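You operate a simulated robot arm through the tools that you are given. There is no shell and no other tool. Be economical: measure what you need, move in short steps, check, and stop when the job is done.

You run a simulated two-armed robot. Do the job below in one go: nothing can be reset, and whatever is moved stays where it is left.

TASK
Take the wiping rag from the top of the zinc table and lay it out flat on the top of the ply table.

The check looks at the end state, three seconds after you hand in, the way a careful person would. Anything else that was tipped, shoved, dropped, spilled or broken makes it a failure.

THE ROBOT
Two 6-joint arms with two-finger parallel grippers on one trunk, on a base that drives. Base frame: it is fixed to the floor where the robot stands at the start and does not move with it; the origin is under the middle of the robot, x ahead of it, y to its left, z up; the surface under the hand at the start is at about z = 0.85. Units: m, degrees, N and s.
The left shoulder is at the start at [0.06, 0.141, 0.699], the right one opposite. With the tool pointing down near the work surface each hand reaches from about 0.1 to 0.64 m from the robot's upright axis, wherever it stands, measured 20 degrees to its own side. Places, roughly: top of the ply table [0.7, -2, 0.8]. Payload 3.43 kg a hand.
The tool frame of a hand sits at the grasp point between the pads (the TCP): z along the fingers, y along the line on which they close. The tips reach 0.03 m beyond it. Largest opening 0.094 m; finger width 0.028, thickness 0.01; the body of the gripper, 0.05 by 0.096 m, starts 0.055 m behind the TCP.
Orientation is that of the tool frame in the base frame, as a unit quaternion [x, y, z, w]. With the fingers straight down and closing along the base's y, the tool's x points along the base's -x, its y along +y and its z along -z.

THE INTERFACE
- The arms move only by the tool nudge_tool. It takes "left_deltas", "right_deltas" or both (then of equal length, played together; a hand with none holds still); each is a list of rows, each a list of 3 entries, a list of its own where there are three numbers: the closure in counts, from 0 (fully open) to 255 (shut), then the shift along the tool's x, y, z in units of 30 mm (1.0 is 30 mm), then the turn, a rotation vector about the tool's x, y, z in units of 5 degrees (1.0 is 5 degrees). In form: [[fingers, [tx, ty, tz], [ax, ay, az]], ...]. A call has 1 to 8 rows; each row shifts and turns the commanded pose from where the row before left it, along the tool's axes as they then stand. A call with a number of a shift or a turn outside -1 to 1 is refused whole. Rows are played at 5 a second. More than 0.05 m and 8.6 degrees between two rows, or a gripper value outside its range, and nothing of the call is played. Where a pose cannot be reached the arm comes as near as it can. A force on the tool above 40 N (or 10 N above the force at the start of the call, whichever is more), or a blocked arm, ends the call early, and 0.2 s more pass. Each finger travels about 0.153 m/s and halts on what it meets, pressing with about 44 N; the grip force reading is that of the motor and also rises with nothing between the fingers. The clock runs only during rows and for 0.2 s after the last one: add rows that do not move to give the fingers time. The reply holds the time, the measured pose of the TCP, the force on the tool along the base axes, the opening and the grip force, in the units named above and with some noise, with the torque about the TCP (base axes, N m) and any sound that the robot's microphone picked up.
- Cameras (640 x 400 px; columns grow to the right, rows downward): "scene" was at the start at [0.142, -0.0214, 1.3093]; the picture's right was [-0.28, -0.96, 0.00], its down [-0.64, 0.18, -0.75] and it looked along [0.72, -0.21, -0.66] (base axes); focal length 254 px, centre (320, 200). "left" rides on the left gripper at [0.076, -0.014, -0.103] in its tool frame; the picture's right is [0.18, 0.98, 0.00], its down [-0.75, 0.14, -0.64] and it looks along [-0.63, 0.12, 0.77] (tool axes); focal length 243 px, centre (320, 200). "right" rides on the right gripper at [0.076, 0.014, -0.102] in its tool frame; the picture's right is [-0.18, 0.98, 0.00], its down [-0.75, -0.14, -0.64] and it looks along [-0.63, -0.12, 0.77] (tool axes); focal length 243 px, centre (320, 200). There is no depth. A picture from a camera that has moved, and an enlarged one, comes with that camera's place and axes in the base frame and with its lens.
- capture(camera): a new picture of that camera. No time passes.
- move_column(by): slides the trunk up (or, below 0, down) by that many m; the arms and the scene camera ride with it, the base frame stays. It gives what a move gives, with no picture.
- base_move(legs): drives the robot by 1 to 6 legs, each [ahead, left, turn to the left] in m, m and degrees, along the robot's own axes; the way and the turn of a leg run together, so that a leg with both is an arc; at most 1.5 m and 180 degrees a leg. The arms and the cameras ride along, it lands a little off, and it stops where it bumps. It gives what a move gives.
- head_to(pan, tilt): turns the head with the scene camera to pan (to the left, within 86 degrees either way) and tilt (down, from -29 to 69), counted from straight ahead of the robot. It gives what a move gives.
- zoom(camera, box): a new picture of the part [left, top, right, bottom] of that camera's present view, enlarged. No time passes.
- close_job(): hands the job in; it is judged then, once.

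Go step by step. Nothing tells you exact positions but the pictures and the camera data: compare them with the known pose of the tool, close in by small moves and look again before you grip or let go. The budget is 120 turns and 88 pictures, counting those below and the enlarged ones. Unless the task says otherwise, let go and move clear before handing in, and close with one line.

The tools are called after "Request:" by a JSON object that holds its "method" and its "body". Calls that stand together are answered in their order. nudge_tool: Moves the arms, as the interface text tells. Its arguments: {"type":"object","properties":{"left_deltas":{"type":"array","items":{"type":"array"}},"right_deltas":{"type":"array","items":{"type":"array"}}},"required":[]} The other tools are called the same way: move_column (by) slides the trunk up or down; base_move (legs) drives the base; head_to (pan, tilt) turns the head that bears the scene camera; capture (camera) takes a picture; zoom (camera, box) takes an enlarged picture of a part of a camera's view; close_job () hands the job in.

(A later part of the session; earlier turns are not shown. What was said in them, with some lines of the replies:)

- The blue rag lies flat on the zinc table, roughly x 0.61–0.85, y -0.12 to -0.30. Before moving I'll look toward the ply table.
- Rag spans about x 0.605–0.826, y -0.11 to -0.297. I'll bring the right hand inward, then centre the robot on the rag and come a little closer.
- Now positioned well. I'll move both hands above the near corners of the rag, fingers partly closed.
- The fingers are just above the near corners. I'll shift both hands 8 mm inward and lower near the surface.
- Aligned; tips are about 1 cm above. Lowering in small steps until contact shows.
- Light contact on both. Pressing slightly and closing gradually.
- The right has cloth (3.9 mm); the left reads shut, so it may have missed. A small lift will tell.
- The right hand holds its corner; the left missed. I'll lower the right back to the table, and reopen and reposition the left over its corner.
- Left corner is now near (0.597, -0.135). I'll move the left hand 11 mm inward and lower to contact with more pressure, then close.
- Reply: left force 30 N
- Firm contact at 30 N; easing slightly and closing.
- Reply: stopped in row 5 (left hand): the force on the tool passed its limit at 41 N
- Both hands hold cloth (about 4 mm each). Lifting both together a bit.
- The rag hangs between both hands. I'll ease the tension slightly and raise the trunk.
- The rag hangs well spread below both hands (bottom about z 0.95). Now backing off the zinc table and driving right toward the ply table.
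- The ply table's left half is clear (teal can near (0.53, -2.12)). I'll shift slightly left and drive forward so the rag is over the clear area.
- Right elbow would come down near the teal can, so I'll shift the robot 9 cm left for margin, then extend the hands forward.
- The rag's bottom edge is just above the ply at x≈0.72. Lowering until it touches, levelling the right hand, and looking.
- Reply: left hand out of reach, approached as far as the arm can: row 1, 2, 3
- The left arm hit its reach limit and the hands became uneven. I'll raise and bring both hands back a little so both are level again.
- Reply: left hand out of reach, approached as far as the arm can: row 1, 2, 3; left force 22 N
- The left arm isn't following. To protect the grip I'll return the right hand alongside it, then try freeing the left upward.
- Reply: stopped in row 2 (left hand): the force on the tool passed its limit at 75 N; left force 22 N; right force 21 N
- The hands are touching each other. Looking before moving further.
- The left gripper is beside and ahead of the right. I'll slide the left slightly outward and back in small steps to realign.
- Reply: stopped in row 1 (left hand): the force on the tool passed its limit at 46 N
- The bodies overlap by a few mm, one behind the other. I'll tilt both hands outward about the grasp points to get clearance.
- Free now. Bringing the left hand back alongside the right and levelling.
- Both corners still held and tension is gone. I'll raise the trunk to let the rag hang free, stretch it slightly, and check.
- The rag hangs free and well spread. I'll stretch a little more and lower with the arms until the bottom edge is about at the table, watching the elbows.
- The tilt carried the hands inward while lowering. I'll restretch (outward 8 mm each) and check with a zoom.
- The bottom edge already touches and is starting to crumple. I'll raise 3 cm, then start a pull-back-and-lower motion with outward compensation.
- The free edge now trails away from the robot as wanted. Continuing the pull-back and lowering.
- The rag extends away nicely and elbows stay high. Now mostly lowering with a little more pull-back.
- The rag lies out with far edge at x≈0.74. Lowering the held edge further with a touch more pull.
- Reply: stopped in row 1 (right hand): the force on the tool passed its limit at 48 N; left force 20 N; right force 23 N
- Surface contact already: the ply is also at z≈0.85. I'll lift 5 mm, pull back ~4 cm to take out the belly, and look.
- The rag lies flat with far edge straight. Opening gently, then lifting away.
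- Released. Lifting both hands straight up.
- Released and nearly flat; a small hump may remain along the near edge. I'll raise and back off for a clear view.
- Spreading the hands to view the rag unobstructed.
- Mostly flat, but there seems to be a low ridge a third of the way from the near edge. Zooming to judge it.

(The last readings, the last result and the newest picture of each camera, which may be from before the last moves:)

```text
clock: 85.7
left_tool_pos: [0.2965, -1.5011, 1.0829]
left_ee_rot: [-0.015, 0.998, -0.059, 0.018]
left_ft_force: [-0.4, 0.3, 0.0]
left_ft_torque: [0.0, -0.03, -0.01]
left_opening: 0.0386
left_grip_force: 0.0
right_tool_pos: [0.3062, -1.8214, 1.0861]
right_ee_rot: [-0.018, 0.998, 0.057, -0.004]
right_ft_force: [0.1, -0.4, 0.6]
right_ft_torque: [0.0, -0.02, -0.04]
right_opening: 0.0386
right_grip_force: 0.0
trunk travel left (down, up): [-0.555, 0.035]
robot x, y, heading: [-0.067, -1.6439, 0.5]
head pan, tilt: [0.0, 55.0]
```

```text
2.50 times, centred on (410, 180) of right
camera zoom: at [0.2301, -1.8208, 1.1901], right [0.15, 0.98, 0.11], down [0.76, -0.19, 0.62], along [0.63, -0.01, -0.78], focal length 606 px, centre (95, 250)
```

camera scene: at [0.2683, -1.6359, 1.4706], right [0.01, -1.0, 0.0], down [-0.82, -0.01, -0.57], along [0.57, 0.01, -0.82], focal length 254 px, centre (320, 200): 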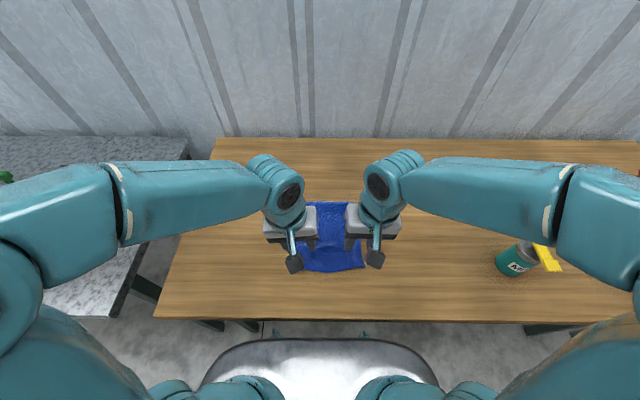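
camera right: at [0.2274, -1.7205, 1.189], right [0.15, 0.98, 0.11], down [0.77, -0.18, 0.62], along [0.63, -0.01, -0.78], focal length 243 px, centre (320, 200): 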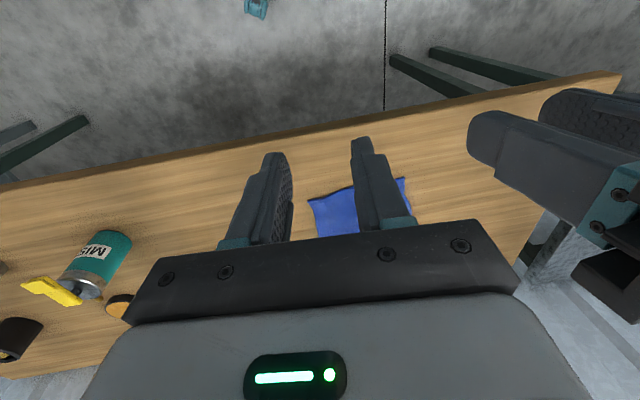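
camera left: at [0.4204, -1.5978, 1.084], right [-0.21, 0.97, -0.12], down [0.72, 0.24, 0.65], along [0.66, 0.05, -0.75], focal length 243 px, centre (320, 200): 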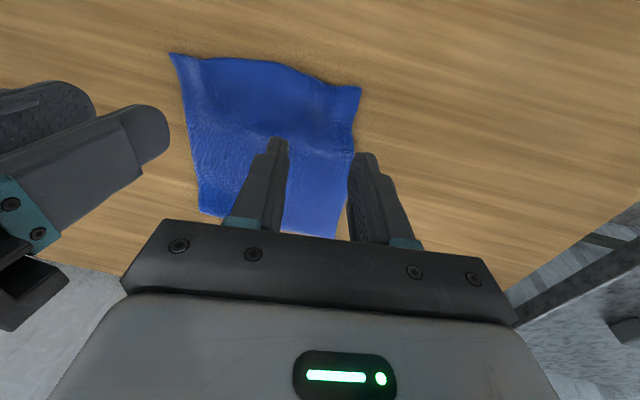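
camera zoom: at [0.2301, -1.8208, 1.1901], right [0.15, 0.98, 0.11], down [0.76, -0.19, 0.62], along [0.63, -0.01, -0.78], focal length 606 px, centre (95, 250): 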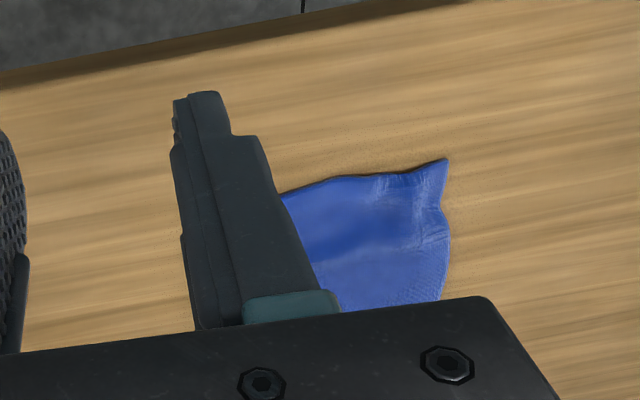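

There is some slack and a small crease at the near third. I'll return, press closed fingertips lightly on the near corners and draw them toward the robot and outward to smooth it.

Request:
{"method": "base_move", "body": {"legs": [[0.2, 0, 0]]}}

Request:
{"method": "nudge_tool", "body": {"left_deltas": [[255, [0, -0.8, 0.1], [0, 0, 0]], [255, [0, -0.8, 0.1], [0, 0, 0]], [255, [0, -0.8, 0.1], [0, 0, 0]], [255, [0, -0.3, 0.1], [0, 0, 0]], [255, [0, 0, 0], [0, 0, 0]]], "right_deltas": [[255, [0, 0.8, 0.1], [0, 0, 0]], [255, [0, 0.8, 0.1], [0, 0, 0]], [255, [0, 0.7, 0.1], [0, 0, 0]], [255, [0, 0.3, 0.1], [0, 0, 0]], [255, [0, 0, 0], [0, 0, 0]]]}}

Request:
{"method": "move_column", "body": {"by": -0.12}}

Request:
{"method": "capture", "body": {"camera": "left"}}

Request:
{"method": "capture", "body": {"camera": "right"}}

```text
clock: 88.8
left_tool_pos: [0.4916, -1.4994, 1.0823]
left_ee_rot: [-0.016, 0.998, -0.06, 0.018]
left_ft_force: [-0.6, -0.2, -0.1]
left_ft_torque: [0.02, 0.04, 0.0]
left_opening: 0.0389
left_grip_force: 0.0
right_tool_pos: [0.503, -1.8186, 1.0859]
right_ee_rot: [-0.019, 0.998, 0.057, -0.004]
right_ft_force: [-0.7, -0.5, 0.5]
right_ft_torque: [0.02, 0.01, 0.01]
right_opening: 0.0387
right_grip_force: 0.0
trunk travel left (down, up): [-0.555, 0.035]
robot x, y, heading: [0.1308, -1.6389, 0.6]
head pan, tilt: [0.0, 55.0]
```

```text
clock: 90.0
left_tool_pos: [0.4948, -1.5789, 1.08]
left_ee_rot: [-0.017, 0.998, -0.059, 0.019]
left_ft_force: [-0.5, 0.8, 0.1]
left_ft_torque: [-0.03, -0.06, 0.0]
left_opening: 0.0
left_grip_force: 33.0
right_tool_pos: [0.5007, -1.7367, 1.0835]
right_ee_rot: [-0.019, 0.998, 0.056, -0.004]
right_ft_force: [0.0, -0.2, 0.1]
right_ft_torque: [-0.03, 0.04, 0.02]
right_opening: 0.0
right_grip_force: 33.1
trunk travel left (down, up): [-0.555, 0.035]
robot x, y, heading: [0.1317, -1.6402, 0.7]
head pan, tilt: [0.0, 55.0]
```

```text
clock: 91.5
left_tool_pos: [0.494, -1.5796, 0.9607]
left_ee_rot: [-0.015, 0.998, -0.059, 0.019]
left_ft_force: [-0.3, -0.3, -1.1]
left_ft_torque: [-0.01, 0.0, -0.02]
left_opening: 0.0
left_grip_force: 33.3
right_tool_pos: [0.5003, -1.7376, 0.9625]
right_ee_rot: [-0.019, 0.998, 0.056, -0.004]
right_ft_force: [0.0, -0.3, -0.9]
right_ft_torque: [-0.01, 0.03, -0.02]
right_opening: 0.0001
right_grip_force: 32.8
trunk travel left (down, up): [-0.435, 0.155]
robot x, y, heading: [0.1324, -1.6394, 1.0]
head pan, tilt: [0.0, 55.0]
```

```text
24 pictures are left
camera left: at [0.4151, -1.5843, 1.0611], right [-0.21, 0.97, -0.12], down [0.72, 0.24, 0.65], along [0.66, 0.05, -0.75], focal length 243 px, centre (320, 200)
```

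left: 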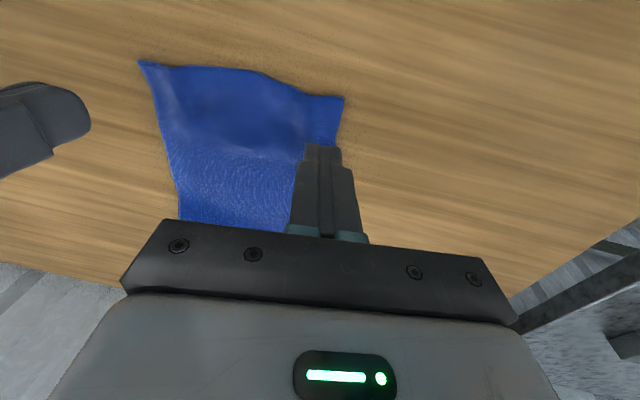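

```text
23 pictures are left
camera right: at [0.4241, -1.7367, 1.0669], right [0.15, 0.98, 0.11], down [0.76, -0.18, 0.62], along [0.63, -0.01, -0.78], focal length 243 px, centre (320, 200)
```

right: 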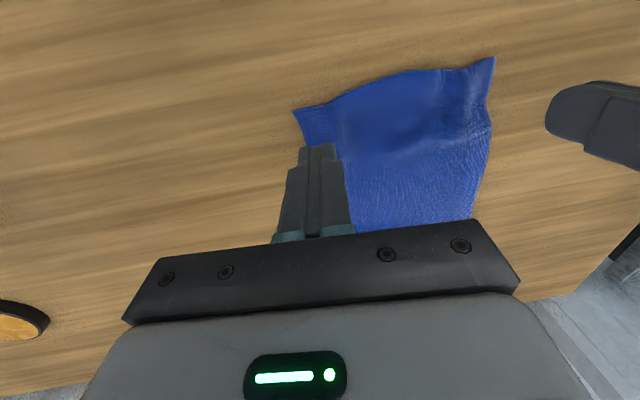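

Positions line up with the corners. Lowering to just above the cloth, then to light contact.

Request:
{"method": "nudge_tool", "body": {"left_deltas": [[255, [-0.2, -0.2, 0.6], [0, 0, 0]], [255, [0, 0, 0.8], [0, 0, 0]], [255, [0, 0, 0.8], [0, 0, 0]], [255, [0, 0, 0.3], [0, 0, 0]], [255, [0, 0, 0.1], [0, 0, 0]], [255, [0, 0, 0], [0, 0, 0]]], "right_deltas": [[255, [-0.3, 0, 0.6], [0, 0, 0]], [255, [0, 0, 0.8], [0, 0, 0]], [255, [0, 0, 0.8], [0, 0, 0]], [255, [0, 0, 0.3], [0, 0, 0]], [255, [0, 0, 0.1], [0, 0, 0]], [255, [0, 0, 0], [0, 0, 0]]]}}

```text
clock: 92.9
left_tool_pos: [0.5032, -1.5949, 0.8849]
left_ee_rot: [-0.017, 0.998, -0.06, 0.02]
left_ft_force: [0.9, -0.3, 4.0]
left_ft_torque: [0.01, 0.0, 0.0]
left_opening: 0.0
left_grip_force: 32.7
right_tool_pos: [0.5087, -1.7271, 0.8845]
right_ee_rot: [-0.019, 0.998, 0.055, -0.003]
right_ft_force: [0.0, 0.1, 1.6]
right_ft_torque: [-0.01, -0.02, -0.05]
right_opening: 0.0
right_grip_force: 33.2
trunk travel left (down, up): [-0.435, 0.155]
robot x, y, heading: [0.1294, -1.6421, 0.6]
head pan, tilt: [0.0, 55.0]
```

Light contact. Pressing a bit and drawing toward the robot and slightly outward.

Request:
{"method": "nudge_tool", "body": {"left_deltas": [[255, [0, 0, 0.06], [0, 0, 0]], [255, [0.15, 0.06, 0.01], [0, 0, 0]], [255, [0.2, 0.08, 0.01], [0, 0, 0]], [255, [0.2, 0.08, 0.01], [0, 0, 0]], [255, [0.1, 0.05, 0], [0, 0, 0]], [255, [0, 0, 0], [0, 0, 0]]], "right_deltas": [[255, [0, 0, 0.08], [0, 0, 0]], [255, [0.15, -0.06, 0.01], [0, 0, 0]], [255, [0.2, -0.08, 0.01], [0, 0, 0]], [255, [0.2, -0.08, 0.01], [0, 0, 0]], [255, [0.1, -0.05, 0], [0, 0, 0]], [255, [0, 0, 0], [0, 0, 0]]]}}

Request:
{"method": "capture", "body": {"camera": "right"}}

Request:
{"method": "capture", "body": {"camera": "left"}}

```text
clock: 93.8
left_tool_pos: [0.4924, -1.591, 0.8845]
left_ee_rot: [-0.017, 0.998, -0.063, 0.025]
left_ft_force: [-2.5, -0.6, 18.0]
left_ft_torque: [0.05, 0.2, 0.03]
left_opening: 0.0001
left_grip_force: 32.6
right_tool_pos: [0.495, -1.7331, 0.8826]
right_ee_rot: [-0.019, 0.998, 0.057, 0.002]
right_ft_force: [-1.7, -2.3, 15.4]
right_ft_torque: [-0.08, 0.01, 0.02]
right_opening: 0.0003
right_grip_force: 32.9
trunk travel left (down, up): [-0.435, 0.155]
robot x, y, heading: [0.1323, -1.6369, 0.5]
head pan, tilt: [0.0, 55.0]
stopped in row 4 (left hand): the force on the tool passed its limit at 43 N (the readings are from after the stop); the commanded pose is now the measured one
```

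```text
22 pictures are left
camera right: at [0.418, -1.7331, 0.9871], right [0.15, 0.98, 0.11], down [0.76, -0.18, 0.62], along [0.63, -0.01, -0.77], focal length 243 px, centre (320, 200)
```

right: 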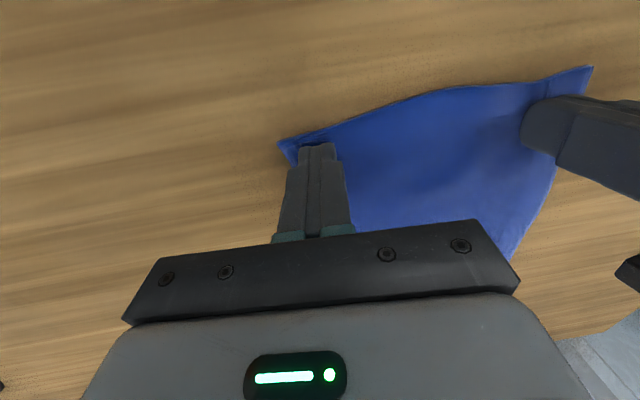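

```text
21 pictures are left
camera left: at [0.4119, -1.5963, 0.9835], right [-0.21, 0.97, -0.13], down [0.71, 0.25, 0.66], along [0.67, 0.04, -0.74], focal length 243 px, centre (320, 200)
```

left: 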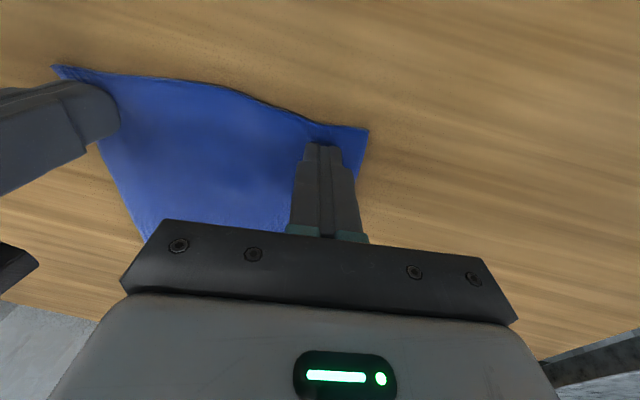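

Much smoother. A small outward pull on both corners, then lift.

Request:
{"method": "nudge_tool", "body": {"left_deltas": [[255, [0.08, 0.12, -0.015], [0, 0, 0]], [255, [0.08, 0.12, -0.015], [0, 0, 0]], [255, [0, 0.1, -0.012], [0, 0, 0]], [255, [0, 0, 0], [0, 0, 0]]], "right_deltas": [[255, [0.08, -0.12, -0.015], [0, 0, 0]], [255, [0.08, -0.12, -0.015], [0, 0, 0]], [255, [0, -0.1, -0.012], [0, 0, 0]], [255, [0, 0, 0], [0, 0, 0]]]}}

Request:
{"method": "nudge_tool", "body": {"left_deltas": [[255, [0, 0, -0.3], [0, 0, 0]], [255, [0, 0, -0.6], [0, 0, 0]], [255, [0, 0, -0.9], [0, 0, 0]], [255, [0, 0, -0.9], [0, 0, 0]], [255, [0, 0.8, -0.6], [0, 0, 0]], [255, [0, 0.8, 0], [0, 0, 0]], [255, [0, 0.8, 0], [0, 0, 0]], [255, [0, 0, 0], [0, 0, 0]]], "right_deltas": [[255, [0, 0, -0.3], [0, 0, 0]], [255, [0, 0, -0.6], [0, 0, 0]], [255, [0, 0, -0.9], [0, 0, 0]], [255, [0, 0, -0.9], [0, 0, 0]], [255, [0, 0, -0.6], [0, 0, 0]], [255, [0, 0, 0], [0, 0, 0]], [255, [0, 0, 0], [0, 0, 0]], [255, [0, 0, 0], [0, 0, 0]]]}}

Request:
{"method": "capture", "body": {"camera": "left"}}

Request:
{"method": "capture", "body": {"camera": "right"}}

```text
clock: 94.8
left_tool_pos: [0.4885, -1.5854, 0.8844]
left_ee_rot: [-0.018, 0.997, -0.068, 0.03]
left_ft_force: [-2.1, -11.4, 15.4]
left_ft_torque: [-0.31, 0.15, 0.09]
left_opening: 0.0
left_grip_force: 32.9
right_tool_pos: [0.4915, -1.7419, 0.884]
right_ee_rot: [-0.019, 0.998, 0.058, 0.002]
right_ft_force: [-1.8, 4.5, 14.3]
right_ft_torque: [0.08, 0.09, -0.02]
right_opening: 0.0
right_grip_force: 33.3
trunk travel left (down, up): [-0.435, 0.155]
robot x, y, heading: [0.1333, -1.639, 0.5]
head pan, tilt: [0.0, 55.0]
stopped in row 4 (left hand): the force on the tool passed its limit at 41 N (the readings are from after the stop); the commanded pose is now the measured one
```

```text
clock: 96.6
left_tool_pos: [0.4823, -1.4994, 0.9722]
left_ee_rot: [-0.016, 0.997, -0.065, 0.025]
left_ft_force: [0.3, -0.1, -0.3]
left_ft_torque: [0.01, -0.01, 0.02]
left_opening: 0.0001
left_grip_force: 32.9
right_tool_pos: [0.4931, -1.7559, 0.9797]
right_ee_rot: [-0.018, 0.998, 0.057, -0.002]
right_ft_force: [-0.7, -0.4, 0.0]
right_ft_torque: [0.0, 0.0, 0.0]
right_opening: 0.0
right_grip_force: 32.9
trunk travel left (down, up): [-0.435, 0.155]
robot x, y, heading: [0.1301, -1.635, 0.6]
head pan, tilt: [0.0, 55.0]
```

```text
20 pictures are left
camera left: at [0.4024, -1.5041, 1.0719], right [-0.21, 0.97, -0.14], down [0.71, 0.25, 0.65], along [0.67, 0.04, -0.74], focal length 243 px, centre (320, 200)
```

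left: 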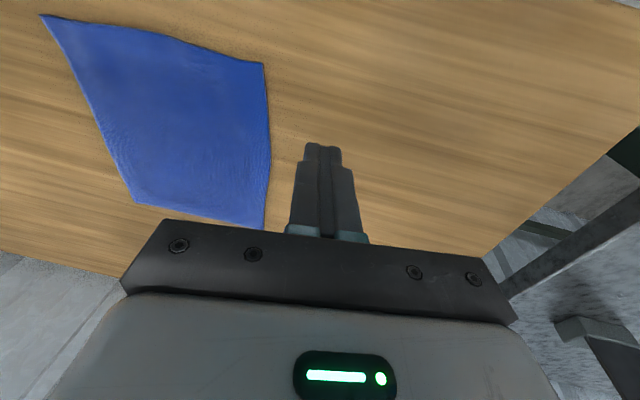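

```text
19 pictures are left
camera right: at [0.4163, -1.7561, 1.0835], right [0.15, 0.98, 0.11], down [0.76, -0.19, 0.62], along [0.63, -0.01, -0.78], focal length 243 px, centre (320, 200)
```

right: 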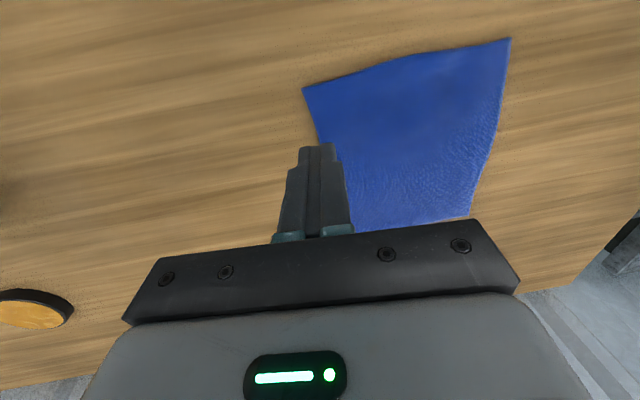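

Now the rag looks flat and spread out. I'll raise and back off, then take a final look at the rag and the surroundings.

Request:
{"method": "move_column", "body": {"by": 0.12}}

Request:
{"method": "base_move", "body": {"legs": [[-0.25, 0, 0]]}}

Request:
{"method": "capture", "body": {"camera": "scene"}}

Request:
{"method": "zoom", "body": {"camera": "scene", "box": [250, 110, 410, 210]}}

```text
clock: 98.1
left_tool_pos: [0.4827, -1.4987, 1.0929]
left_ee_rot: [-0.017, 0.997, -0.065, 0.026]
left_ft_force: [-0.3, -0.3, 0.2]
left_ft_torque: [0.0, -0.04, 0.02]
left_opening: 0.0
left_grip_force: 33.2
right_tool_pos: [0.4937, -1.7546, 1.1003]
right_ee_rot: [-0.018, 0.998, 0.058, -0.001]
right_ft_force: [0.7, 0.2, -0.5]
right_ft_torque: [0.02, -0.03, -0.01]
right_opening: 0.0
right_grip_force: 32.8
trunk travel left (down, up): [-0.555, 0.035]
robot x, y, heading: [0.1297, -1.6434, 0.6]
head pan, tilt: [0.0, 55.0]
```

```text
clock: 101.9
left_tool_pos: [0.2292, -1.5017, 1.0919]
left_ee_rot: [-0.016, 0.997, -0.065, 0.026]
left_ft_force: [0.3, 0.5, 0.1]
left_ft_torque: [0.01, 0.02, 0.01]
left_opening: 0.0
left_grip_force: 32.5
right_tool_pos: [0.2396, -1.7572, 1.1005]
right_ee_rot: [-0.018, 0.998, 0.057, -0.001]
right_ft_force: [-0.2, 0.2, 0.3]
right_ft_torque: [-0.04, -0.02, -0.02]
right_opening: 0.0002
right_grip_force: 33.4
trunk travel left (down, up): [-0.555, 0.035]
robot x, y, heading: [-0.1272, -1.6409, 0.6]
head pan, tilt: [0.0, 55.0]
```

```text
18 pictures are left
camera scene: at [0.0085, -1.6367, 1.5706], right [0.01, -1.0, 0.0], down [-0.82, -0.01, -0.57], along [0.57, 0.01, -0.82], focal length 254 px, centre (320, 200)
```

scene: 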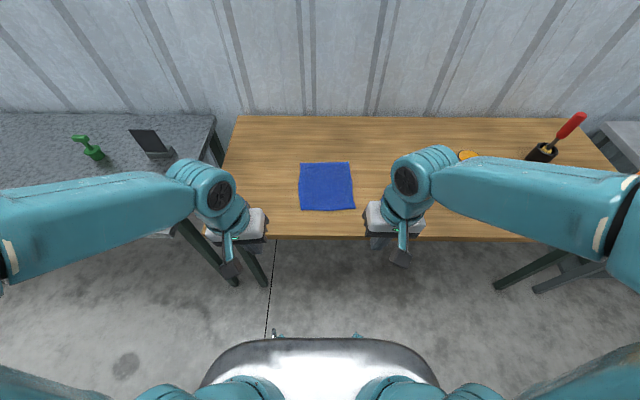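

```text
4.00 times, centred on (330, 160) of scene
camera zoom: at [0.0085, -1.6367, 1.5706], right [0.01, -1.0, 0.0], down [-0.82, -0.01, -0.57], along [0.57, 0.01, -0.82], focal length 1016 px, centre (280, 360)
```

zoom: 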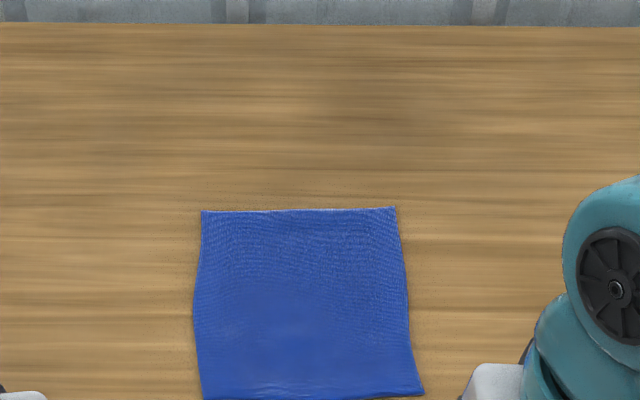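

The rag lies flat and fully on the ply table, the hands are clear, and nothing in view was tipped or moved. I'm handing in.

Request:
{"method": "close_job", "body": {}}

```text
The job is handed in.
```

The blue rag is laid out flat on the ply table, both hands are clear of it, and nothing else in the final pictures looked moved or tipped.
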